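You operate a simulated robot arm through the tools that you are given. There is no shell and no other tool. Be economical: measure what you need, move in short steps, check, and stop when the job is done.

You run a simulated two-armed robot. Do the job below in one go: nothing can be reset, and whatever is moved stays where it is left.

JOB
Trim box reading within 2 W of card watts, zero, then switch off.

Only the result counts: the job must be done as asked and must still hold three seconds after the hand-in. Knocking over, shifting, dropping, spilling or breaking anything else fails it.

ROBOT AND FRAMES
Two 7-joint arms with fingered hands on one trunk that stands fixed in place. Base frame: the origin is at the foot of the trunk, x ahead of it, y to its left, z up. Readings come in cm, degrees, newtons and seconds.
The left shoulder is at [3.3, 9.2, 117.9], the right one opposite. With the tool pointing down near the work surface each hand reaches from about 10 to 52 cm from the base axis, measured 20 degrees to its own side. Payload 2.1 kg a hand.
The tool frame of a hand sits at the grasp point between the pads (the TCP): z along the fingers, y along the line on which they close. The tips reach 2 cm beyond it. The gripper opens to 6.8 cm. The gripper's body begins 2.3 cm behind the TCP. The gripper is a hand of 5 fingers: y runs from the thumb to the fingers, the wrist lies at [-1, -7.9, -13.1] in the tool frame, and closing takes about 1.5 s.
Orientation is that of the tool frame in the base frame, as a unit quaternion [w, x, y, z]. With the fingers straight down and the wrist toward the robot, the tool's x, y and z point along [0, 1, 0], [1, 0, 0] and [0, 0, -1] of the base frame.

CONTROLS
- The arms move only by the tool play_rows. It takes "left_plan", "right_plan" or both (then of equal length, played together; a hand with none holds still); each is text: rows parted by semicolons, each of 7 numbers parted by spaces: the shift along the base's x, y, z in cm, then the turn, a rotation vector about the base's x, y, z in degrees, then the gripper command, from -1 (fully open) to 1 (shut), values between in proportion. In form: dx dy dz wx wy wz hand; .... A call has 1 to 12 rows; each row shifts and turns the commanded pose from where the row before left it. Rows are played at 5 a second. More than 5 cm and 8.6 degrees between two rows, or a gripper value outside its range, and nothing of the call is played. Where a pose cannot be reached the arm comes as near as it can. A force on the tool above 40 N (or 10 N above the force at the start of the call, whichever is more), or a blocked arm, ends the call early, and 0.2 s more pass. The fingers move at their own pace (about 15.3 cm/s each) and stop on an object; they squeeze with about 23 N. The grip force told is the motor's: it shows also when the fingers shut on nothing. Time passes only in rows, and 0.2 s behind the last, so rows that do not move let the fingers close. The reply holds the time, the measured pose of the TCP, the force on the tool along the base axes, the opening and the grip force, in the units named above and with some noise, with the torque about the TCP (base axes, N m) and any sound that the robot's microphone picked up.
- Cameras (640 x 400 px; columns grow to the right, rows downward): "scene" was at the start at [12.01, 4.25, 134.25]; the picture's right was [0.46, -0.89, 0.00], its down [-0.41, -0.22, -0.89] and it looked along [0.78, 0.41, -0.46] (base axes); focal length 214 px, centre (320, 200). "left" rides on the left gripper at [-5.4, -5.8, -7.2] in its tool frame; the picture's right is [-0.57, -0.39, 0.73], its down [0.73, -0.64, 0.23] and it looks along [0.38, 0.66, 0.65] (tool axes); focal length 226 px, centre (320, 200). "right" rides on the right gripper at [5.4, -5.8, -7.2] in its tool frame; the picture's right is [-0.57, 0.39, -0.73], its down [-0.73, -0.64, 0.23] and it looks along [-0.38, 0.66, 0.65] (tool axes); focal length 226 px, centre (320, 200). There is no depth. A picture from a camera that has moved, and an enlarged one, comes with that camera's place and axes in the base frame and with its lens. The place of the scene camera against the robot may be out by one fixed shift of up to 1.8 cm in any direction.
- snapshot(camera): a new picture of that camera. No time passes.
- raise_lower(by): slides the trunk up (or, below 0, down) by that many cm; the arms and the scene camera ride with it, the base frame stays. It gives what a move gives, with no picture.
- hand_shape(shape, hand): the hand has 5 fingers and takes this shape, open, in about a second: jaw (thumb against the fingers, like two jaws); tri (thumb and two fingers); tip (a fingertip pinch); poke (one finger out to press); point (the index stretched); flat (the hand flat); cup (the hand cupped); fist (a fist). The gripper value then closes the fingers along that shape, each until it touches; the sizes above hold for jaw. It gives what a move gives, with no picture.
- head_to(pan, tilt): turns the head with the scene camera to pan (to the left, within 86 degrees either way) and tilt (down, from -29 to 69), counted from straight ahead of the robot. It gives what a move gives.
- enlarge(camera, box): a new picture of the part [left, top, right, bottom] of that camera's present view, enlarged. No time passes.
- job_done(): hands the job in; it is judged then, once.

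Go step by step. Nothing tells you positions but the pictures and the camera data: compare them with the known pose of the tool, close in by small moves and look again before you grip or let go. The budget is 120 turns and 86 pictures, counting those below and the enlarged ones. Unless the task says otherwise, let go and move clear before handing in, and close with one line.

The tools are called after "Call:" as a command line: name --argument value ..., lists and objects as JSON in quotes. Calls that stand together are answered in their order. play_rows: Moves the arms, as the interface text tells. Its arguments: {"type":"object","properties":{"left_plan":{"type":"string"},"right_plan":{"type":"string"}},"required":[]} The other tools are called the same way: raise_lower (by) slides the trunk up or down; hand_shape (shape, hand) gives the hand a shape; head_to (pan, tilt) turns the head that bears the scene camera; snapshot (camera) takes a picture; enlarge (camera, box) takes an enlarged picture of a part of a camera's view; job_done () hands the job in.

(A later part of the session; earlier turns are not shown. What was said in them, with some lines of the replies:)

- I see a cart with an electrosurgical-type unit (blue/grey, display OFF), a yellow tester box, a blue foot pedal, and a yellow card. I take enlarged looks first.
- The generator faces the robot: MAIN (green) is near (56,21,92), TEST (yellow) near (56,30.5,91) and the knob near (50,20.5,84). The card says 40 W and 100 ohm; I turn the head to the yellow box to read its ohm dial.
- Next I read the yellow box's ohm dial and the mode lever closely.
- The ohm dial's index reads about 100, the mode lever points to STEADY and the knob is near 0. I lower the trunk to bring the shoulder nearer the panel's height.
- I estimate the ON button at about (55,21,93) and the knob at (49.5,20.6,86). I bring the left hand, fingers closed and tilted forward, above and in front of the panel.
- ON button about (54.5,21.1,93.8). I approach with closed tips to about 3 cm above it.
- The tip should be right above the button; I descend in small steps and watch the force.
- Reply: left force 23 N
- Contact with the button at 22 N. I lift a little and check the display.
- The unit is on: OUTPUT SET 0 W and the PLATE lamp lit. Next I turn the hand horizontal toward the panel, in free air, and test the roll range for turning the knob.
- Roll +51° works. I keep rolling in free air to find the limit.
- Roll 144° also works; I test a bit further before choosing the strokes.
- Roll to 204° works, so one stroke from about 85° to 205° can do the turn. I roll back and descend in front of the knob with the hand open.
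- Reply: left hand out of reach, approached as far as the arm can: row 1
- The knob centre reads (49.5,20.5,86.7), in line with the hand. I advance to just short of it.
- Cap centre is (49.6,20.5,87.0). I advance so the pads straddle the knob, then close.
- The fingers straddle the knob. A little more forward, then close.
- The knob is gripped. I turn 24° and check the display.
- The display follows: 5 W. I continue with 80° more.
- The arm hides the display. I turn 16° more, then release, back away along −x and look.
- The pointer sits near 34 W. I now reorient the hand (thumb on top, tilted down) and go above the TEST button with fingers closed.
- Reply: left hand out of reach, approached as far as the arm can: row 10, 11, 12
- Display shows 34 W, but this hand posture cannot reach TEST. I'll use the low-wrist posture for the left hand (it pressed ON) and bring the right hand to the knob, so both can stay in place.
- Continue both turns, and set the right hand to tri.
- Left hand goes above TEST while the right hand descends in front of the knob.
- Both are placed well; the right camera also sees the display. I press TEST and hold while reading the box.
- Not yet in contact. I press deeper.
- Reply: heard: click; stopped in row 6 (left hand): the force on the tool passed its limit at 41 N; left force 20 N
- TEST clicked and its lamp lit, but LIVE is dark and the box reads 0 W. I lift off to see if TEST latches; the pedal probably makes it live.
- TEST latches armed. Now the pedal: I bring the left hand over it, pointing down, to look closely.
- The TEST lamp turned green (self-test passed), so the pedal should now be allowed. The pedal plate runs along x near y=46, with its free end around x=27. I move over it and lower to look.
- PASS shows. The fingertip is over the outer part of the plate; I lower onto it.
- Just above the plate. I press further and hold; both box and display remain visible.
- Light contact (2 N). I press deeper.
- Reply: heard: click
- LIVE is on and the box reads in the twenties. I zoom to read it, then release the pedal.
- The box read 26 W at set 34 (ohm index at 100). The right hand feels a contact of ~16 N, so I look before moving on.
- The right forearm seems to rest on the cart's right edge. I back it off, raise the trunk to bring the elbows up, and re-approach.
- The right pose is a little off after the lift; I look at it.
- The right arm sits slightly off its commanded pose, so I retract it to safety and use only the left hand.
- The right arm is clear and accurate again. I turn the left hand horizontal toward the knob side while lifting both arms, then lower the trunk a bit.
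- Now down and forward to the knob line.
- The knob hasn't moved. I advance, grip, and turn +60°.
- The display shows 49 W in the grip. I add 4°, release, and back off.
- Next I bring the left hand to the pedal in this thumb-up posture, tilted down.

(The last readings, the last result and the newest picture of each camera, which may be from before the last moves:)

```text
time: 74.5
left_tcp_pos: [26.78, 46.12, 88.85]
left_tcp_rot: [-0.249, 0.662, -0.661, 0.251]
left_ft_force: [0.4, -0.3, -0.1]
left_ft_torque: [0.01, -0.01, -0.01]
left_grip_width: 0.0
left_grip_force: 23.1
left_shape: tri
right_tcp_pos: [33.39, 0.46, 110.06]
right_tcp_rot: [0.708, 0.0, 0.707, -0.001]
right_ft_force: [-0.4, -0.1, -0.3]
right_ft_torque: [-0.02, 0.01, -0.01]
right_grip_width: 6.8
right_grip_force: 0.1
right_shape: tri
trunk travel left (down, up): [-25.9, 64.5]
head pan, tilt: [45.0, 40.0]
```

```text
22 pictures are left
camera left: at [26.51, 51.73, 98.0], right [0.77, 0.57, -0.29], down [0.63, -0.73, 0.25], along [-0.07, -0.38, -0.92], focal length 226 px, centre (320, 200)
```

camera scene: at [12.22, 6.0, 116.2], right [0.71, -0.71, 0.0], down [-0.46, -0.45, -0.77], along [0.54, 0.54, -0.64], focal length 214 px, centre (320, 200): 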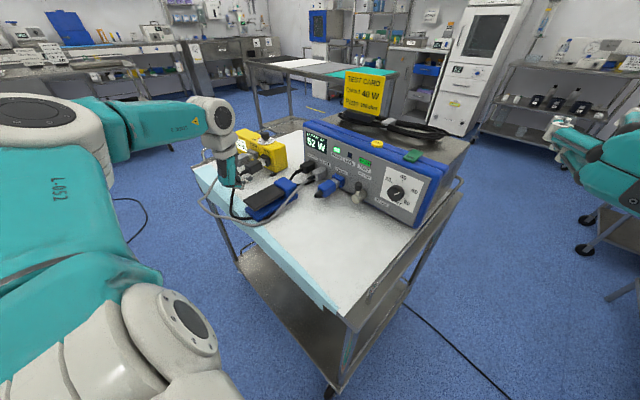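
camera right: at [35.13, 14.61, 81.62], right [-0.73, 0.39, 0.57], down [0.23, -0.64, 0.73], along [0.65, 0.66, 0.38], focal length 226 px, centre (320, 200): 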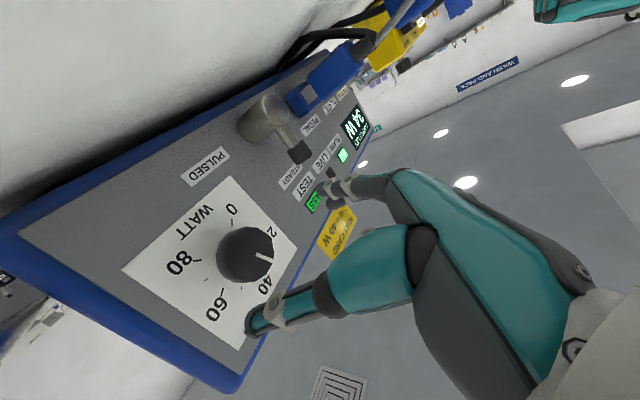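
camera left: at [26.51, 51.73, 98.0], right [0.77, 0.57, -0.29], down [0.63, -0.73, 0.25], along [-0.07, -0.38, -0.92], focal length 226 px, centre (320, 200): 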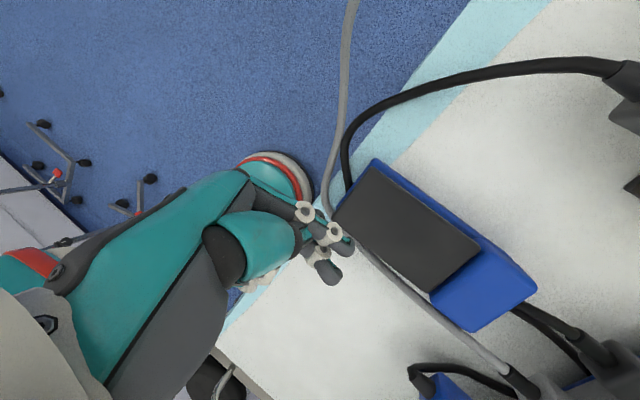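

Display shows about 52 W. The tip is just short of the plate's outer end; I shift a little and press down to the earlier click depth.

Call:
play_rows --left_plan "0.8 0.3 -1.5 0 0 0 1; 0.4 0.3 -1.5 0 0 0 1; 0 0 -1.2 0 0 0 1; 0 0 -1.2 0 0 0 1; 0 0 -0.8 0 0 0 1; 0 0 -0.5 0 0 0 1; 0 0 -0.3 0 0 0 1; 0 0 -0.2 0 0 0 1; 0 0 0 0 0 0 1; 0 0 0 0 0 0 1"

Call:
enlarge --camera "scene" --box '[200, 110, 400, 235]'

```text
time: 76.7
left_tcp_pos: [28.28, 46.64, 81.78]
left_tcp_rot: [-0.253, 0.661, -0.66, 0.252]
left_ft_force: [-1.4, 3.6, 25.5]
left_ft_torque: [0.14, 0.08, 0.01]
left_grip_width: 0.0
left_grip_force: 22.5
left_shape: tri
right_tcp_pos: [33.27, 0.31, 110.03]
right_tcp_rot: [0.708, 0.0, 0.707, 0.0]
right_ft_force: [0.7, -0.2, -0.4]
right_ft_torque: [-0.05, -0.03, -0.01]
right_grip_width: 6.79
right_grip_force: 0.0
right_shape: tri
trunk travel left (down, up): [-25.9, 64.5]
head pan, tilt: [45.0, 40.0]
heard: click
```

```text
3.20 times, centred on (300, 172) of scene
camera zoom: at [12.1, 5.88, 116.24], right [0.71, -0.71, 0.0], down [-0.45, -0.45, -0.77], along [0.54, 0.54, -0.64], focal length 686 px, centre (384, 288)
```

zoom: 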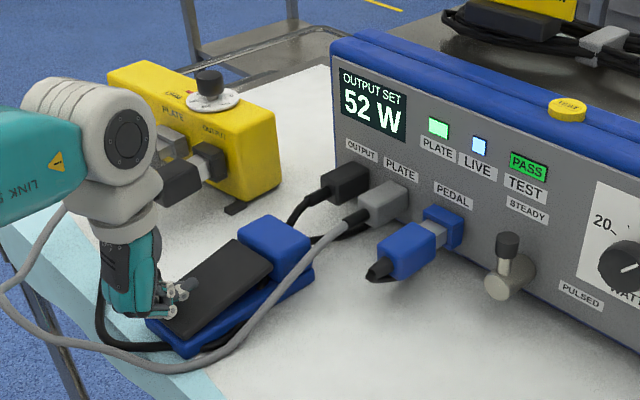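

Live at 52 W set. I release the pedal, move aside and read the latched value.

Call:
play_rows --left_plan "0 0 1.5 0 0 0 1; 0 0 2 0 0 0 1; 0 0 3 0 0 0 1; -1 -2.5 3 0 0 0 1; 0 -3 3 0 0 0 1; 0 -3 3 0 0 0 1; 1 -3 3 0 0 0 1; 1 -3 2 0 0 0 1"

Call:
enlarge --camera "scene" --box '[200, 110, 400, 235]'

```text
time: 78.5
left_tcp_pos: [29.18, 32.04, 101.91]
left_tcp_rot: [-0.249, 0.663, -0.66, 0.252]
left_ft_force: [0.0, 0.3, -0.5]
left_ft_torque: [-0.02, -0.02, 0.01]
left_grip_width: 0.02
left_grip_force: 23.0
left_shape: tri
right_tcp_pos: [33.48, 0.41, 109.97]
right_tcp_rot: [0.707, 0.001, 0.707, -0.001]
right_ft_force: [-0.3, 0.0, -0.1]
right_ft_torque: [0.0, 0.0, -0.02]
right_grip_width: 6.79
right_grip_force: 0.1
right_shape: tri
trunk travel left (down, up): [-25.9, 64.5]
head pan, tilt: [45.0, 40.0]
```

```text
3.20 times, centred on (300, 172) of scene
camera zoom: at [12.22, 6.01, 116.2], right [0.71, -0.71, 0.0], down [-0.45, -0.45, -0.77], along [0.54, 0.54, -0.64], focal length 686 px, centre (384, 288)
```

zoom: 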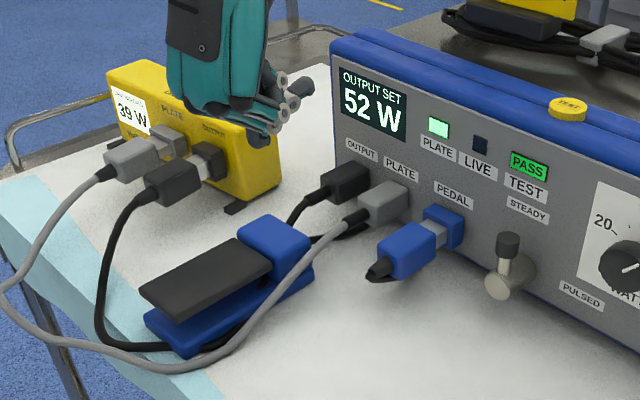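

The box reads 39 W with 40 W on the card — within 2 W. Next is zeroing: I take the hand to the knob at a high roll for a long counter-clockwise stroke.

Call:
play_rows --left_plan "1.2 -1.9 0 0 -8 0 -1; 1.2 -1.9 0 0 -8 0 -1; 1.2 -1.9 0 0 -8 0 -1; 1.2 -1.9 0 0 -8 0 -1; 1.2 -1.9 0 0 -8 0 -1; 1.2 -2 0 0 -8 0 -1; 0 0 -3 8.3 0 0 -1; 0 0 -4 8.3 0 0 -1; 0 0 -4 8.3 0 0 -1; 0 0 -3.8 0 0 0 -1; 4 0 0 0 0 0 -1; 4 0 0 0 0 0 -1"

Call:
snapshot --camera "left"

```text
time: 81.1
left_tcp_pos: [44.45, 20.53, 87.41]
left_tcp_rot: [0.593, -0.384, 0.598, -0.38]
left_ft_force: [0.1, -1.2, -0.6]
left_ft_torque: [0.02, 0.0, -0.01]
left_grip_width: 6.79
left_grip_force: 0.1
left_shape: tri
right_tcp_pos: [33.4, 0.35, 109.98]
right_tcp_rot: [0.707, 0.0, 0.707, 0.001]
right_ft_force: [-0.7, 0.3, -0.3]
right_ft_torque: [-0.03, 0.01, 0.03]
right_grip_width: 6.79
right_grip_force: 0.2
right_shape: tri
trunk travel left (down, up): [-25.9, 64.5]
head pan, tilt: [45.0, 40.0]
```

```text
19 pictures are left
camera left: at [37.31, 23.21, 94.98], right [0.73, 0.35, 0.58], down [0.23, -0.93, 0.27], along [0.64, -0.06, -0.77], focal length 226 px, centre (320, 200)
```

left: 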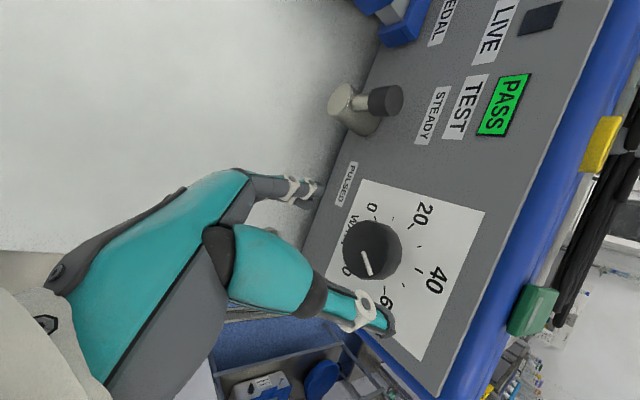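

Aligned. I advance and grip, then turn −102°.

Call:
play_rows --left_plan "1.5 -0.05 -0.2 0 0 0 -1; 1.5 -0.05 -0.2 0 0 0 -1; 1.5 0 0 0 0 0 -1; 0 0 0 0 0 0 0.3; 0 0 0 0 0 0 1; 0 0 0 0 0 0 1; 0 0 0 0 0 0 1; 0 0 0 0 0 0 1"

Call:
play_rows --left_plan "0 0 0 -8.5 0 0 1; 0 0 0 -8.5 0 0 1; 0 0 0 -8.5 0 0 1; 0 0 0 -8.5 0 0 1; 0 0 0 -8.5 0 0 1; 0 0 0 -8.5 0 0 1; 0 0 0 -8.5 0 0 1; 0 0 0 -8.5 0 0 1; 0 0 0 -8.5 0 0 1; 0 0 0 -8.5 0 0 1; 0 0 0 -8.5 0 0 1; 0 0 0 -8.5 0 0 1"

Call:
snapshot --camera "scene"

```text
time: 82.9
left_tcp_pos: [48.99, 20.55, 87.0]
left_tcp_rot: [0.593, -0.383, 0.598, -0.379]
left_ft_force: [-3.0, -1.2, -1.4]
left_ft_torque: [-0.07, 0.06, 0.17]
left_grip_width: 2.55
left_grip_force: 23.3
left_shape: tri
right_tcp_pos: [33.46, 0.32, 109.99]
right_tcp_rot: [0.707, 0.002, 0.707, -0.001]
right_ft_force: [0.3, 0.3, 0.2]
right_ft_torque: [-0.01, 0.02, -0.03]
right_grip_width: 6.79
right_grip_force: 0.1
right_shape: tri
trunk travel left (down, up): [-25.9, 64.5]
head pan, tilt: [45.0, 40.0]
```

```text
time: 84.7
left_tcp_pos: [48.85, 20.69, 87.92]
left_tcp_rot: [-0.28, 0.653, -0.293, 0.64]
left_ft_force: [35.8, -10.1, -23.5]
left_ft_torque: [-0.02, -0.2, 0.06]
left_grip_width: 2.99
left_grip_force: 23.1
left_shape: tri
left hand out of reach, approached as far as the arm can: row 7, 8, 9
right_tcp_pos: [34.06, 0.29, 109.79]
right_tcp_rot: [0.706, 0.0, 0.708, 0.0]
right_ft_force: [0.3, -0.9, -0.4]
right_ft_torque: [-0.03, -0.01, 0.01]
right_grip_width: 6.81
right_grip_force: 0.2
right_shape: tri
trunk travel left (down, up): [-25.9, 64.5]
head pan, tilt: [45.0, 40.0]
stopped in row 9 (left hand): the force on the tool passed its limit at 45 N (the readings are from after the stop); the commanded pose is now the measured one
```

```text
18 pictures are left
camera scene: at [12.88, 5.91, 116.1], right [0.71, -0.71, 0.0], down [-0.46, -0.45, -0.76], along [0.54, 0.54, -0.65], focal length 214 px, centre (320, 200)
```

scene: 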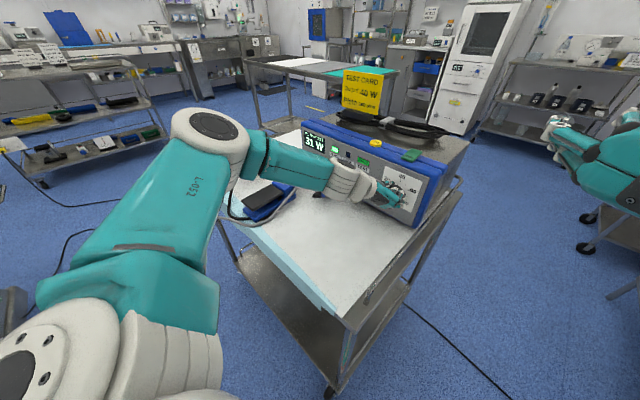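

The arm hit a reach limit mid-stroke and is pulling; the display shows 31 W. I open the fingers at once and back off.

Call:
play_rows --left_plan "0 0 0 0 0 0 -1; 0 0 0 0 0 0 -1; 0 0 0 0 0 0 -1; 0 0 0 0 0 0 -1"

Call:
play_rows --left_plan "-1.5 0 0 0 0 0 -1; -3 0 0 0 0 0 -1; -3 0 0 0 0 0 -1; -3 0 0 0 0 0 -1; 0 0 0 0 0 0 -1"

Call:
snapshot --camera "scene"

```text
time: 85.7
left_tcp_pos: [48.49, 20.92, 88.37]
left_tcp_rot: [-0.281, 0.651, -0.29, 0.643]
left_ft_force: [-0.9, -0.2, -0.5]
left_ft_torque: [0.04, 0.04, -0.03]
left_grip_width: 6.78
left_grip_force: 0.2
left_shape: tri
right_tcp_pos: [33.45, 0.45, 110.06]
right_tcp_rot: [0.707, 0.001, 0.708, 0.0]
right_ft_force: [0.8, 0.0, -0.3]
right_ft_torque: [0.0, -0.01, 0.02]
right_grip_width: 6.8
right_grip_force: 0.1
right_shape: tri
trunk travel left (down, up): [-25.9, 64.5]
head pan, tilt: [45.0, 40.0]
```

```text
time: 86.9
left_tcp_pos: [37.9, 20.9, 88.36]
left_tcp_rot: [-0.281, 0.651, -0.29, 0.643]
left_ft_force: [0.3, -0.9, -0.4]
left_ft_torque: [-0.03, 0.03, 0.03]
left_grip_width: 6.79
left_grip_force: 0.1
left_shape: tri
right_tcp_pos: [33.39, 0.41, 110.0]
right_tcp_rot: [0.707, 0.0, 0.707, 0.0]
right_ft_force: [0.3, -0.1, 0.6]
right_ft_torque: [0.04, 0.02, 0.01]
right_grip_width: 6.76
right_grip_force: 0.1
right_shape: tri
trunk travel left (down, up): [-25.9, 64.5]
head pan, tilt: [45.0, 40.0]
```

```text
17 pictures are left
camera scene: at [12.21, 6.01, 116.2], right [0.71, -0.71, 0.0], down [-0.45, -0.45, -0.77], along [0.54, 0.54, -0.64], focal length 214 px, centre (320, 200)
```

scene: 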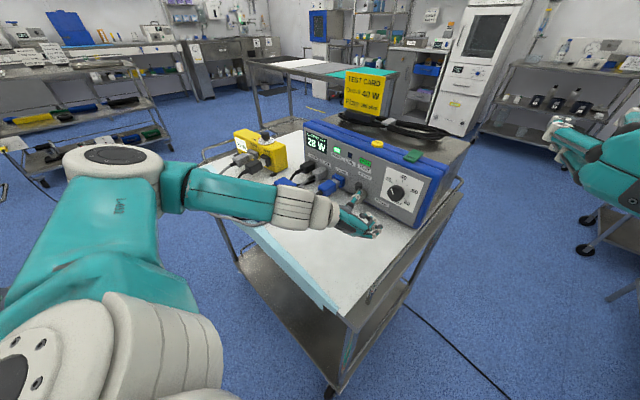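

Released safely; the display shows 28 W and nothing else moved. I roll the wrist down and back up in free space to get the good arm branch, then re-approach at about 160°.

Call:
play_rows --left_plan "-1 0 0 -8.5 0 0 -1; 0 0 0 -8.5 0 0 -1; 0 0 0 -8.5 0 0 -1; 0 0 0 -8.5 0 0 -1; 0 0 0 -8.5 0 0 -1; 0 0 0 -8.5 0 0 -1; 0 0 0 0 0 0 -1"

Call:
play_rows --left_plan "0 0 0 8.5 0 0 -1; 0 0 0 8.5 0 0 -1; 0 0 0 8.5 0 0 -1; 0 0 0 8.5 0 0 -1; 0 0 0 8.5 0 0 -1; 0 0 0 8.5 0 0 -1; 0 0 0 8.5 0 0 -1; 0 0 0 8.5 0 0 -1; 0 0 0 8.5 0 0 -1; 0 0 0 8.5 0 0 -1; 0 0 0 0 0 0 -1"

```text
time: 88.5
left_tcp_pos: [36.8, 21.3, 88.41]
left_tcp_rot: [0.002, 0.711, -0.005, 0.703]
left_ft_force: [0.1, 0.1, 0.8]
left_ft_torque: [-0.02, 0.03, 0.02]
left_grip_width: 6.8
left_grip_force: 0.0
left_shape: tri
left hand out of reach, approached as far as the arm can: row 2
right_tcp_pos: [33.32, 0.58, 110.03]
right_tcp_rot: [0.707, 0.0, 0.707, 0.0]
right_ft_force: [-0.5, 0.0, 0.2]
right_ft_torque: [0.03, -0.01, -0.02]
right_grip_width: 6.79
right_grip_force: 0.1
right_shape: tri
trunk travel left (down, up): [-25.9, 64.5]
head pan, tilt: [45.0, 40.0]
```

```text
time: 90.9
left_tcp_pos: [36.93, 21.33, 88.4]
left_tcp_rot: [-0.465, 0.536, -0.46, 0.533]
left_ft_force: [-0.6, -0.2, 0.4]
left_ft_torque: [-0.03, 0.01, 0.0]
left_grip_width: 6.78
left_grip_force: 0.1
left_shape: tri
left hand out of reach, approached as far as the arm can: row 4
right_tcp_pos: [33.46, 0.44, 110.05]
right_tcp_rot: [0.707, 0.0, 0.707, 0.0]
right_ft_force: [0.7, 0.7, 0.6]
right_ft_torque: [0.01, 0.0, -0.01]
right_grip_width: 6.75
right_grip_force: 0.0
right_shape: tri
trunk travel left (down, up): [-25.9, 64.5]
head pan, tilt: [45.0, 40.0]
```

A joint-branch flip occurs near 120° here. I go back to about 95°, move close to the knob, and roll up there, where this worked before.

Call:
play_rows --left_plan "0 0 0 -8.5 0 0 -1; 0 0 0 -8.5 0 0 -1; 0 0 0 -8.5 0 0 -1; 0 0 0 -8.5 0 0 -1; 0 0 0 -8.5 0 0 -1; 0 0 0 -8.5 0 0 -1; 0 0 0 -8.5 0 0 -1; 0 0 0 -8.5 0 0 -1; 0 0 0 -8.5 0 0 -1; 0 0 0 0 0 0 -1"

Call:
play_rows --left_plan "3 -0.4 -0.5 0 0 0 -1; 3 -0.4 -0.5 0 0 0 -1; 2.3 0 -0.3 0 0 0 -1; 0 0 0 8.5 0 0 -1; 0 0 0 8.5 0 0 -1; 0 0 0 8.5 0 0 -1; 0 0 0 8.5 0 0 -1; 0 0 0 8.5 0 0 -1; 0 0 0 8.5 0 0 -1; 0 0 0 8.5 0 0 -1; 0 0 0 8.5 0 0 -1; 0 0 0 8.5 0 0 -1"

Call:
snapshot --camera "left"

```text
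time: 93.1
left_tcp_pos: [36.9, 21.22, 88.46]
left_tcp_rot: [-0.032, 0.71, -0.03, 0.703]
left_ft_force: [0.3, -0.2, 0.4]
left_ft_torque: [0.01, -0.01, 0.0]
left_grip_width: 6.78
left_grip_force: 0.1
left_shape: tri
right_tcp_pos: [33.33, 0.41, 110.04]
right_tcp_rot: [0.707, 0.0, 0.707, 0.0]
right_ft_force: [0.0, -0.5, 0.2]
right_ft_torque: [0.01, 0.02, 0.02]
right_grip_width: 6.79
right_grip_force: 0.1
right_shape: tri
trunk travel left (down, up): [-25.9, 64.5]
head pan, tilt: [45.0, 40.0]
```

```text
time: 95.7
left_tcp_pos: [45.09, 20.46, 87.07]
left_tcp_rot: [-0.464, 0.537, -0.46, 0.533]
left_ft_force: [0.1, -0.1, 0.6]
left_ft_torque: [-0.01, 0.0, -0.01]
left_grip_width: 6.78
left_grip_force: 0.1
left_shape: tri
right_tcp_pos: [33.35, 0.6, 109.95]
right_tcp_rot: [0.707, 0.0, 0.707, -0.001]
right_ft_force: [0.5, -0.6, -1.2]
right_ft_torque: [-0.03, -0.01, -0.02]
right_grip_width: 6.8
right_grip_force: 0.1
right_shape: tri
trunk travel left (down, up): [-25.9, 64.5]
head pan, tilt: [45.0, 40.0]
```

```text
16 pictures are left
camera left: at [37.89, 26.76, 92.08], right [0.72, 0.62, 0.3], down [0.23, -0.63, 0.74], along [0.65, -0.46, -0.6], focal length 226 px, centre (320, 200)
```

left: 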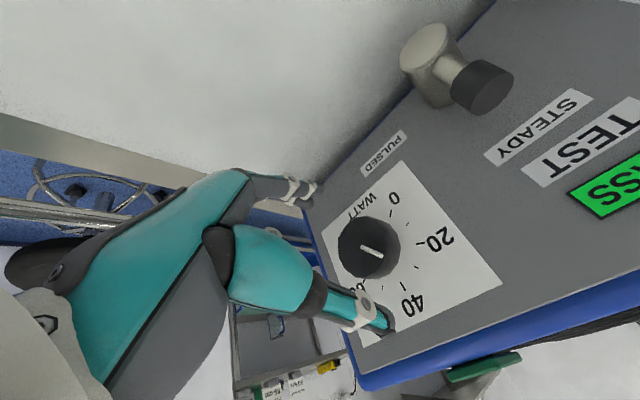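

Good branch, aligned. Advance, grip, and turn −85°.

Call:
play_rows --left_plan "1.3 0 0 0 0 0 -1; 1.3 0 0 0 0 0 -1; 1.3 0 0 0 0 0 -1; 0 0 0 0 0 0 0.3; 0 0 0 0 0 0 1; 0 0 0 0 0 0 1; 0 0 0 0 0 0 1; 0 0 0 0 0 0 1"

Call:
play_rows --left_plan "0 0 0 -8.5 0 0 1; 0 0 0 -8.5 0 0 1; 0 0 0 -8.5 0 0 1; 0 0 0 -8.5 0 0 1; 0 0 0 -8.5 0 0 1; 0 0 0 -8.5 0 0 1; 0 0 0 -8.5 0 0 1; 0 0 0 -8.5 0 0 1; 0 0 0 -8.5 0 0 1; 0 0 0 -8.5 0 0 1; 0 0 0 0 0 0 1"

Call:
enlarge --camera "scene" --box '[280, 110, 450, 235]'

```text
time: 97.5
left_tcp_pos: [49.02, 20.58, 87.26]
left_tcp_rot: [-0.465, 0.537, -0.459, 0.534]
left_ft_force: [1.0, 0.0, 4.6]
left_ft_torque: [0.01, -0.24, 0.11]
left_grip_width: 2.5
left_grip_force: 23.5
left_shape: tri
right_tcp_pos: [33.36, 0.42, 110.01]
right_tcp_rot: [0.707, -0.001, 0.707, -0.001]
right_ft_force: [0.6, 0.4, -0.2]
right_ft_torque: [-0.03, 0.0, -0.02]
right_grip_width: 6.77
right_grip_force: 0.0
right_shape: tri
trunk travel left (down, up): [-25.9, 64.5]
head pan, tilt: [45.0, 40.0]
```

```text
time: 99.9
left_tcp_pos: [49.05, 20.67, 86.91]
left_tcp_rot: [0.022, 0.711, 0.024, 0.703]
left_ft_force: [2.5, 12.2, -12.4]
left_ft_torque: [0.17, 0.11, 0.46]
left_grip_width: 2.26
left_grip_force: 22.6
left_shape: tri
right_tcp_pos: [33.43, 0.7, 109.92]
right_tcp_rot: [0.707, 0.0, 0.707, -0.001]
right_ft_force: [0.5, -1.1, 0.0]
right_ft_torque: [-0.01, 0.02, 0.03]
right_grip_width: 6.79
right_grip_force: 0.0
right_shape: tri
trunk travel left (down, up): [-25.9, 64.5]
head pan, tilt: [45.0, 40.0]
```

```text
3.20 times, centred on (365, 172) of scene
camera zoom: at [12.34, 6.18, 116.17], right [0.71, -0.71, 0.0], down [-0.46, -0.46, -0.76], along [0.54, 0.54, -0.64], focal length 686 px, centre (176, 288)
```

zoom: 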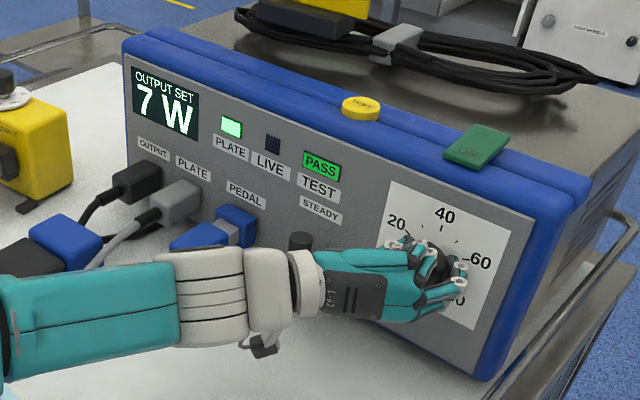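

7 W left. I regrip at a higher roll for the last part.

Call:
play_rows --left_plan "0 0 0 0 0 0 -1; 0 0 0 0 0 0 -1; 0 0 0 0 0 0 -1; -1.3 0 0 0 0 0 -1; -1.3 -0.1 0.1 0 0 0 -1; -1.3 -0.1 0.1 0 0 0 -1; 0 0 0 8.5 0 0 -1; 0 0 0 8.5 0 0 -1; 0 0 0 8.5 0 0 -1; 0 0 0 8.5 0 0 -1; 0 0 0 8.5 0 0 -1; 0 0 0 0 0 0 -1"

Call:
play_rows --left_plan "1.3 0 0 0 0 0 -1; 1.3 0 0 0 0 0 -1; 1.3 0 0 0 0 0 -1; 0 0 0 0 0 0 0.3; 0 0 0 0 0 0 1; 0 0 0 0 0 0 1; 0 0 0 0 0 0 1; 0 0 0 0 0 0 1"

Call:
play_rows --left_plan "0 0 0 -8 0 0 1; 0 0 0 -8 0 0 1; 0 0 0 -8 0 0 1; 0 0 0 -6 0 0 1; 0 0 0 0 0 0 1"

Call:
enlarge --camera "scene" --box '[280, 110, 450, 235]'

```text
time: 102.5
left_tcp_pos: [45.15, 20.28, 87.44]
left_tcp_rot: [-0.239, 0.668, -0.235, 0.664]
left_ft_force: [0.3, 0.5, 0.8]
left_ft_torque: [0.01, -0.02, -0.03]
left_grip_width: 6.77
left_grip_force: 0.0
left_shape: tri
right_tcp_pos: [33.38, 0.59, 110.04]
right_tcp_rot: [0.707, 0.0, 0.707, 0.0]
right_ft_force: [0.8, -0.2, 0.6]
right_ft_torque: [0.01, -0.01, -0.01]
right_grip_width: 6.79
right_grip_force: 0.0
right_shape: tri
trunk travel left (down, up): [-25.9, 64.5]
head pan, tilt: [45.0, 40.0]
```

```text
time: 104.3
left_tcp_pos: [49.09, 20.28, 87.37]
left_tcp_rot: [-0.238, 0.669, -0.235, 0.664]
left_ft_force: [1.7, 0.8, 6.0]
left_ft_torque: [-0.06, 0.03, 0.08]
left_grip_width: 2.47
left_grip_force: 23.4
left_shape: tri
right_tcp_pos: [33.4, 0.46, 110.07]
right_tcp_rot: [0.707, 0.0, 0.707, 0.0]
right_ft_force: [0.2, 0.5, -0.1]
right_ft_torque: [-0.01, 0.01, -0.04]
right_grip_width: 6.8
right_grip_force: 0.1
right_shape: tri
trunk travel left (down, up): [-25.9, 64.5]
head pan, tilt: [45.0, 40.0]
```

```text
time: 105.5
left_tcp_pos: [49.04, 20.32, 87.29]
left_tcp_rot: [-0.057, 0.708, -0.054, 0.702]
left_ft_force: [2.7, 5.8, -2.9]
left_ft_torque: [0.12, 0.13, 0.07]
left_grip_width: 2.26
left_grip_force: 23.2
left_shape: tri
right_tcp_pos: [33.45, 0.58, 110.05]
right_tcp_rot: [0.708, -0.001, 0.707, -0.001]
right_ft_force: [-0.4, 0.4, -0.2]
right_ft_torque: [0.0, 0.01, 0.0]
right_grip_width: 6.77
right_grip_force: 0.1
right_shape: tri
trunk travel left (down, up): [-25.9, 64.5]
head pan, tilt: [45.0, 40.0]
```

```text
3.20 times, centred on (365, 172) of scene
camera zoom: at [12.29, 6.09, 116.19], right [0.71, -0.71, 0.0], down [-0.46, -0.46, -0.77], along [0.54, 0.54, -0.64], focal length 686 px, centre (176, 288)
```

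zoom: 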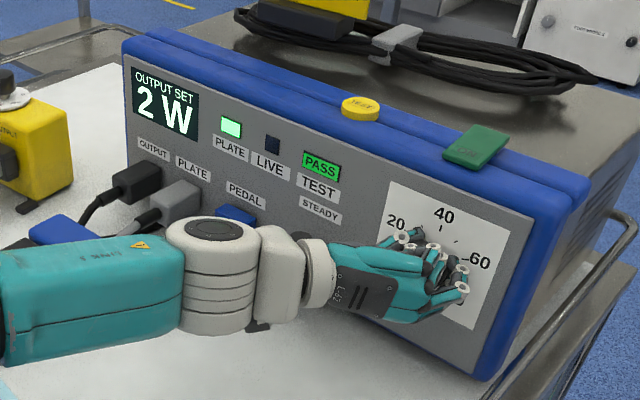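

2 W; I turn 16° more to the zero end.

Call:
play_rows --left_plan "0 0 0 -6 0 0 1; 0 0 0 -5 0 0 1; 0 0 0 -5 0 0 1; 0 0 0 0 0 0 1"

Call:
play_rows --left_plan "0 0 0 0 0 0 -1; 0 0 0 0 0 0 -1; 0 0 0 0 0 0 -1; -1.5 0 0 0 0 0 -1; -3 0 0 0 0 0 -1; -3 0 0 0 0 0 -1; -3 0 1 0 0 0 -1; -1 0 3 0 0 0 -1; 0 0 3 0 0 0 -1"

Call:
enlarge --camera "scene" --box '[280, 110, 450, 235]'

```text
time: 106.5
left_tcp_pos: [49.11, 20.33, 87.25]
left_tcp_rot: [0.043, 0.709, 0.045, 0.702]
left_ft_force: [7.7, 4.4, -2.1]
left_ft_torque: [0.14, 0.17, -0.06]
left_grip_width: 2.13
left_grip_force: 22.7
left_shape: tri
right_tcp_pos: [33.65, 0.54, 110.01]
right_tcp_rot: [0.706, -0.001, 0.708, 0.0]
right_ft_force: [0.3, 0.0, 0.1]
right_ft_torque: [0.01, 0.0, 0.01]
right_grip_width: 6.8
right_grip_force: 0.0
right_shape: tri
trunk travel left (down, up): [-25.9, 64.5]
head pan, tilt: [45.0, 40.0]
```

```text
time: 108.5
left_tcp_pos: [37.38, 20.34, 94.4]
left_tcp_rot: [0.042, 0.709, 0.043, 0.703]
left_ft_force: [-0.1, -0.1, -0.1]
left_ft_torque: [0.0, -0.02, -0.01]
left_grip_width: 6.78
left_grip_force: 0.1
left_shape: tri
right_tcp_pos: [33.34, 0.48, 110.12]
right_tcp_rot: [0.707, 0.0, 0.707, 0.0]
right_ft_force: [-0.3, -0.4, -0.8]
right_ft_torque: [-0.04, -0.02, 0.01]
right_grip_width: 6.77
right_grip_force: 0.0
right_shape: tri
trunk travel left (down, up): [-25.9, 64.5]
head pan, tilt: [45.0, 40.0]
```

```text
3.20 times, centred on (365, 172) of scene
camera zoom: at [12.22, 6.01, 116.2], right [0.71, -0.71, 0.0], down [-0.45, -0.45, -0.77], along [0.54, 0.54, -0.64], focal length 686 px, centre (176, 288)
```

zoom: 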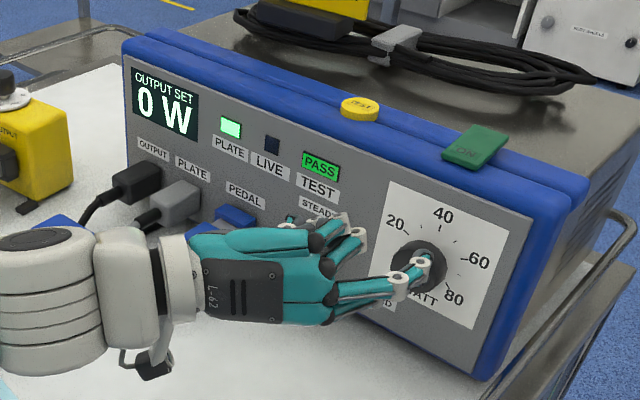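

Zeroed: OUTPUT SET 0 W. Now I reorient as for the first ON press, to switch the unit off.

Call:
play_rows --left_plan "0 0 1.5 -8.3 0 0 1; 0 0 1.5 -8.3 0 0 1; 0 0 1.5 -8.3 0 0 1; 0 0 1.5 -8.3 0 0 1; 0 0 1.5 -8.3 0 0 1; 0 0 1.5 -8.3 0 0 1; 0 0 1.5 -8.3 0 0 1; 0 0 1 -8.3 0 0 1; 0 0 0 -8.3 0 0 1; 0 0 0 -8.3 0 0 1; 0 0 0 0 0 0 1"

Call:
play_rows --left_plan "1.5 0 0 0 7 0 1; 1.5 0.2 0 0 7 0 1; 2 0.2 0 0 7 0 1; 2 0.2 0 0 7 0 1; 2 0.2 0 0 7 0 1; 2 0.1 -1 0 7 0 1; 2 0 -2 0 0 0 1; 2 0 -3 0 0 0 1; 0.6 0 -1 0 0 0 1; 0 0 0 0 0 0 1"

Call:
snapshot --camera "left"

```text
time: 110.9
left_tcp_pos: [37.47, 20.3, 105.78]
left_tcp_rot: [0.501, 0.503, 0.499, 0.498]
left_ft_force: [0.2, -0.2, 0.1]
left_ft_torque: [0.0, -0.01, -0.04]
left_grip_width: 0.0
left_grip_force: 23.5
left_shape: tri
right_tcp_pos: [33.34, 0.6, 109.98]
right_tcp_rot: [0.707, 0.0, 0.707, 0.001]
right_ft_force: [0.2, 1.3, -0.3]
right_ft_torque: [-0.01, -0.02, -0.01]
right_grip_width: 6.81
right_grip_force: 0.1
right_shape: tri
trunk travel left (down, up): [-25.9, 64.5]
head pan, tilt: [45.0, 40.0]
```

```text
time: 113.1
left_tcp_pos: [53.17, 21.33, 98.88]
left_tcp_rot: [0.289, 0.649, 0.644, 0.284]
left_ft_force: [-0.9, -0.4, -0.2]
left_ft_torque: [0.01, -0.02, -0.01]
left_grip_width: 0.01
left_grip_force: 22.6
left_shape: tri
right_tcp_pos: [33.45, 0.56, 110.13]
right_tcp_rot: [0.708, 0.0, 0.707, 0.0]
right_ft_force: [0.6, 0.2, 1.5]
right_ft_torque: [0.0, 0.0, 0.0]
right_grip_width: 6.8
right_grip_force: 0.0
right_shape: tri
trunk travel left (down, up): [-25.9, 64.5]
head pan, tilt: [45.0, 40.0]
```

```text
12 pictures are left
camera left: at [43.83, 16.0, 99.33], right [0.28, -0.57, -0.77], down [-0.25, 0.73, -0.63], along [0.93, 0.37, 0.06], focal length 226 px, centre (320, 200)
```

left: 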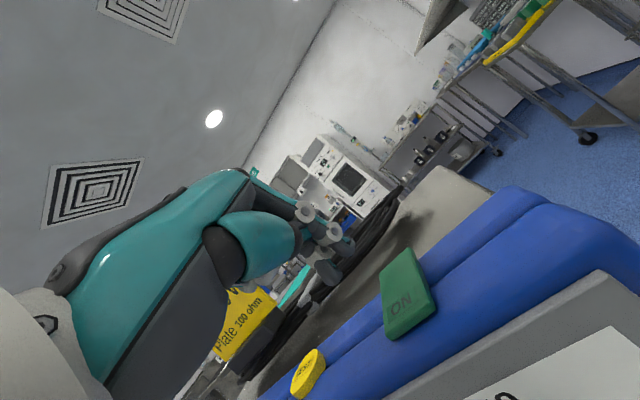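

Same placement as the first press. I press down and lift in one go (one press only), then back off and check.

Call:
play_rows --left_plan "0 0 -1 0 0 0 1; 0 0 -1 0 0 0 1; 0 0 -0.8 0 0 0 1; 0 0 -0.4 0 0 0 1; 0 0 0 0 0 0 1"

Call:
play_rows --left_plan "0 0 1.5 0 0 0 1; 0 0 1.5 0 0 0 1; -3 0 4 0 0 0 1; -3 0 4 0 0 0 1; -3 0 2 0 0 0 1; -3 2 0 0 0 0 1; -3 2 0 0 0 0 1"

Call:
snapshot --camera "scene"

```text
time: 114.3
left_tcp_pos: [52.95, 21.15, 95.98]
left_tcp_rot: [0.292, 0.646, 0.644, 0.288]
left_ft_force: [0.4, 5.4, 24.7]
left_ft_torque: [0.22, -0.01, 0.03]
left_grip_width: 0.0
left_grip_force: 22.9
left_shape: tri
right_tcp_pos: [33.05, 0.51, 110.26]
right_tcp_rot: [0.708, 0.0, 0.707, 0.0]
right_ft_force: [0.7, 0.1, 0.8]
right_ft_torque: [0.03, 0.01, 0.03]
right_grip_width: 6.79
right_grip_force: 0.0
right_shape: tri
trunk travel left (down, up): [-25.9, 64.5]
head pan, tilt: [45.0, 40.0]
```

```text
time: 115.9
left_tcp_pos: [38.04, 25.34, 108.52]
left_tcp_rot: [0.288, 0.648, 0.645, 0.284]
left_ft_force: [-0.6, 0.2, -0.3]
left_ft_torque: [-0.01, 0.02, -0.02]
left_grip_width: 0.0
left_grip_force: 22.7
left_shape: tri
right_tcp_pos: [33.41, 0.51, 110.04]
right_tcp_rot: [0.707, 0.0, 0.707, -0.001]
right_ft_force: [0.1, 0.1, 0.3]
right_ft_torque: [-0.01, -0.02, 0.04]
right_grip_width: 6.8
right_grip_force: 0.0
right_shape: tri
trunk travel left (down, up): [-25.9, 64.5]
head pan, tilt: [45.0, 40.0]
```

```text
11 pictures are left
camera scene: at [12.23, 6.0, 116.2], right [0.71, -0.71, 0.0], down [-0.46, -0.45, -0.77], along [0.54, 0.54, -0.64], focal length 214 px, centre (320, 200)
```

scene: 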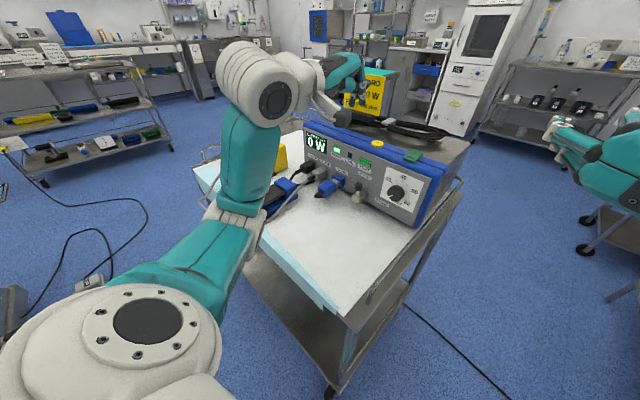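

The unit is still on. I look closely at the green switch.

Call:
enlarge --camera "scene" --box '[365, 125, 445, 175]'

```text
8.00 times, centred on (405, 150) of scene
camera zoom: at [12.23, 6.0, 116.2], right [0.71, -0.71, 0.0], down [-0.46, -0.45, -0.77], along [0.54, 0.54, -0.64], focal length 1716 px, centre (-360, 600)
```

zoom: 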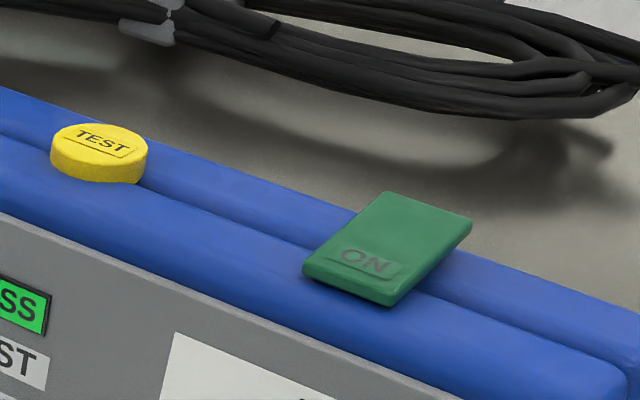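

It's a rocker: the front half (marked ON) is down, so the back half near x=57 switches off. I go above the back half.

Call:
play_rows --left_plan "3 -1 0 0 0 0 1; 3 -1 0 0 0 0 1; 3 -1 -1 0 0 0 1; 3 -1.1 -2 0 0 0 1; 3 0 -3 0 0 0 1; 2.5 0 -3 0 0 0 1; 0 0 0 0 0 0 1"

Call:
snapshot --camera "left"

```text
time: 117.5
left_tcp_pos: [55.67, 21.24, 99.64]
left_tcp_rot: [0.289, 0.648, 0.645, 0.285]
left_ft_force: [-0.3, -0.2, 0.3]
left_ft_torque: [-0.01, 0.0, 0.01]
left_grip_width: 0.0
left_grip_force: 23.0
left_shape: tri
right_tcp_pos: [33.46, 0.52, 110.03]
right_tcp_rot: [0.707, 0.0, 0.707, 0.0]
right_ft_force: [0.4, 0.1, -0.9]
right_ft_torque: [0.03, -0.06, 0.02]
right_grip_width: 6.77
right_grip_force: 0.1
right_shape: tri
trunk travel left (down, up): [-25.9, 64.5]
head pan, tilt: [45.0, 40.0]
```

```text
9 pictures are left
camera left: at [46.44, 15.89, 100.16], right [0.28, -0.57, -0.77], down [-0.25, 0.73, -0.63], along [0.93, 0.37, 0.06], focal length 226 px, centre (320, 200)
```

left: 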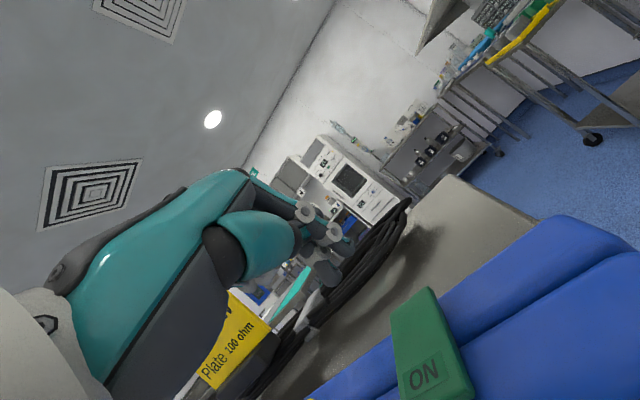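

The back edge is at x≈57.2, so I pull back 0.6 cm and press.

Call:
play_rows --left_plan "-0.6 -0.1 -1 0 0 0 1; 0 0 -1 0 0 0 1; 0 0 -0.8 0 0 0 1; 0 0 -0.4 0 0 0 1; 0 0 -0.3 0 0 0 1; 0 0 -0.2 0 0 0 1; 0 0 0 0 0 0 1"

Call:
enlarge --camera "scene" --box '[280, 110, 450, 235]'

```text
time: 119.1
left_tcp_pos: [54.91, 20.96, 96.2]
left_tcp_rot: [0.291, 0.648, 0.643, 0.285]
left_ft_force: [0.0, 4.3, 18.2]
left_ft_torque: [0.17, -0.03, 0.02]
left_grip_width: 0.02
left_grip_force: 23.2
left_shape: tri
right_tcp_pos: [33.24, 0.44, 110.12]
right_tcp_rot: [0.708, 0.0, 0.706, 0.001]
right_ft_force: [0.2, 0.6, 0.1]
right_ft_torque: [0.0, 0.02, -0.01]
right_grip_width: 6.79
right_grip_force: 0.1
right_shape: tri
trunk travel left (down, up): [-25.9, 64.5]
head pan, tilt: [45.0, 40.0]
```

```text
3.20 times, centred on (365, 172) of scene
camera zoom: at [12.08, 6.0, 116.23], right [0.71, -0.71, 0.0], down [-0.45, -0.45, -0.77], along [0.54, 0.54, -0.64], focal length 686 px, centre (176, 288)
```

zoom: 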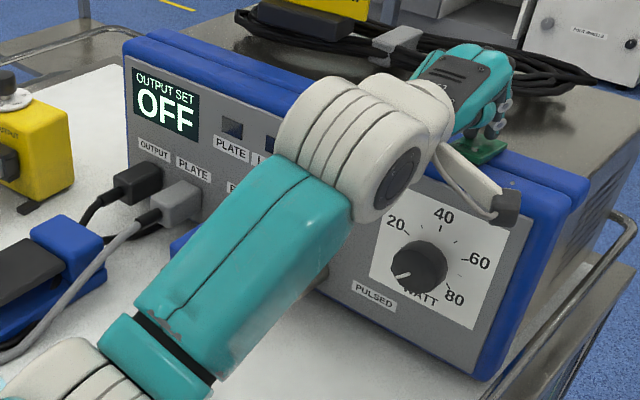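

OFF is displayed. I lift clear and do a final check.

Call:
play_rows --left_plan "0 0 1.5 0 0 0 1; 0 0 2 0 0 0 1; -2 0 4 0 0 0 1; -3 0 3 0 0 0 1; -3 0 2 0 0 0 1; -3 2 0 0 0 0 1; -3 2 0 0 0 0 1; -3 2 0 0 0 0 1; -3 2 0 0 0 0 1; 0 0 0 0 0 0 1"

Call:
head_to --pan 35 --tilt 45

Call:
snapshot --camera "scene"

```text
time: 121.3
left_tcp_pos: [35.1, 29.04, 108.41]
left_tcp_rot: [0.289, 0.648, 0.645, 0.284]
left_ft_force: [-0.3, 0.1, 0.0]
left_ft_torque: [0.03, -0.01, 0.02]
left_grip_width: 0.01
left_grip_force: 22.8
left_shape: tri
right_tcp_pos: [33.36, 0.46, 110.11]
right_tcp_rot: [0.707, 0.0, 0.708, -0.001]
right_ft_force: [-0.1, 0.5, 0.4]
right_ft_torque: [-0.01, -0.01, -0.02]
right_grip_width: 6.79
right_grip_force: 0.1
right_shape: tri
trunk travel left (down, up): [-25.9, 64.5]
head pan, tilt: [45.0, 40.0]
```

```text
time: 122.0
left_tcp_pos: [35.11, 29.05, 108.39]
left_tcp_rot: [0.29, 0.649, 0.644, 0.284]
left_ft_force: [-0.6, 0.2, 0.2]
left_ft_torque: [0.02, -0.01, -0.01]
left_grip_width: 0.01
left_grip_force: 22.9
left_shape: tri
right_tcp_pos: [33.42, 0.46, 109.96]
right_tcp_rot: [0.707, 0.0, 0.707, 0.0]
right_ft_force: [-0.4, 0.3, 0.6]
right_ft_torque: [0.02, 0.01, 0.0]
right_grip_width: 6.83
right_grip_force: 0.1
right_shape: tri
trunk travel left (down, up): [-25.9, 64.5]
head pan, tilt: [35.0, 45.0]
```

```text
7 pictures are left
camera scene: at [12.87, 4.66, 115.48], right [0.57, -0.82, 0.0], down [-0.58, -0.41, -0.71], along [0.58, 0.41, -0.71], focal length 214 px, centre (320, 200)
```

scene: 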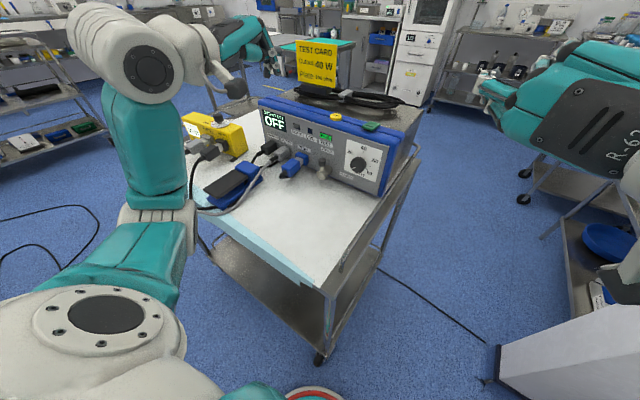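

OFF holds; one last close look at the box reading and the panel.

Call:
enlarge --camera "scene" --box '[170, 90, 400, 220]'

```text
2.78 times, centred on (285, 155) of scene
camera zoom: at [12.87, 4.66, 115.48], right [0.57, -0.82, 0.0], down [-0.58, -0.41, -0.71], along [0.58, 0.41, -0.71], focal length 597 px, centre (417, 325)
```

zoom: 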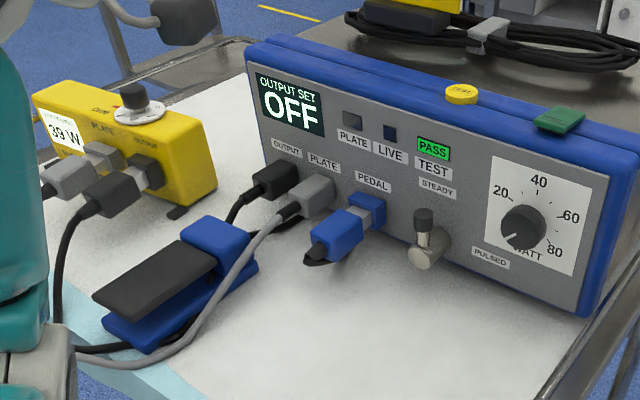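

The box holds 39 W, the knob is at zero, the unit is off and both hands are clear, so I hand in.

Call:
job_done

```text
The job is handed in.
```

The box's last reading is 39 W against the card's 40 W, the output knob is back at 0, and the unit is switched off with both hands clear. During one approach the right forearm pressed on something, probably the cart's edge, at about 16 N. I backed it off, and nothing looked shifted in the later pictures.
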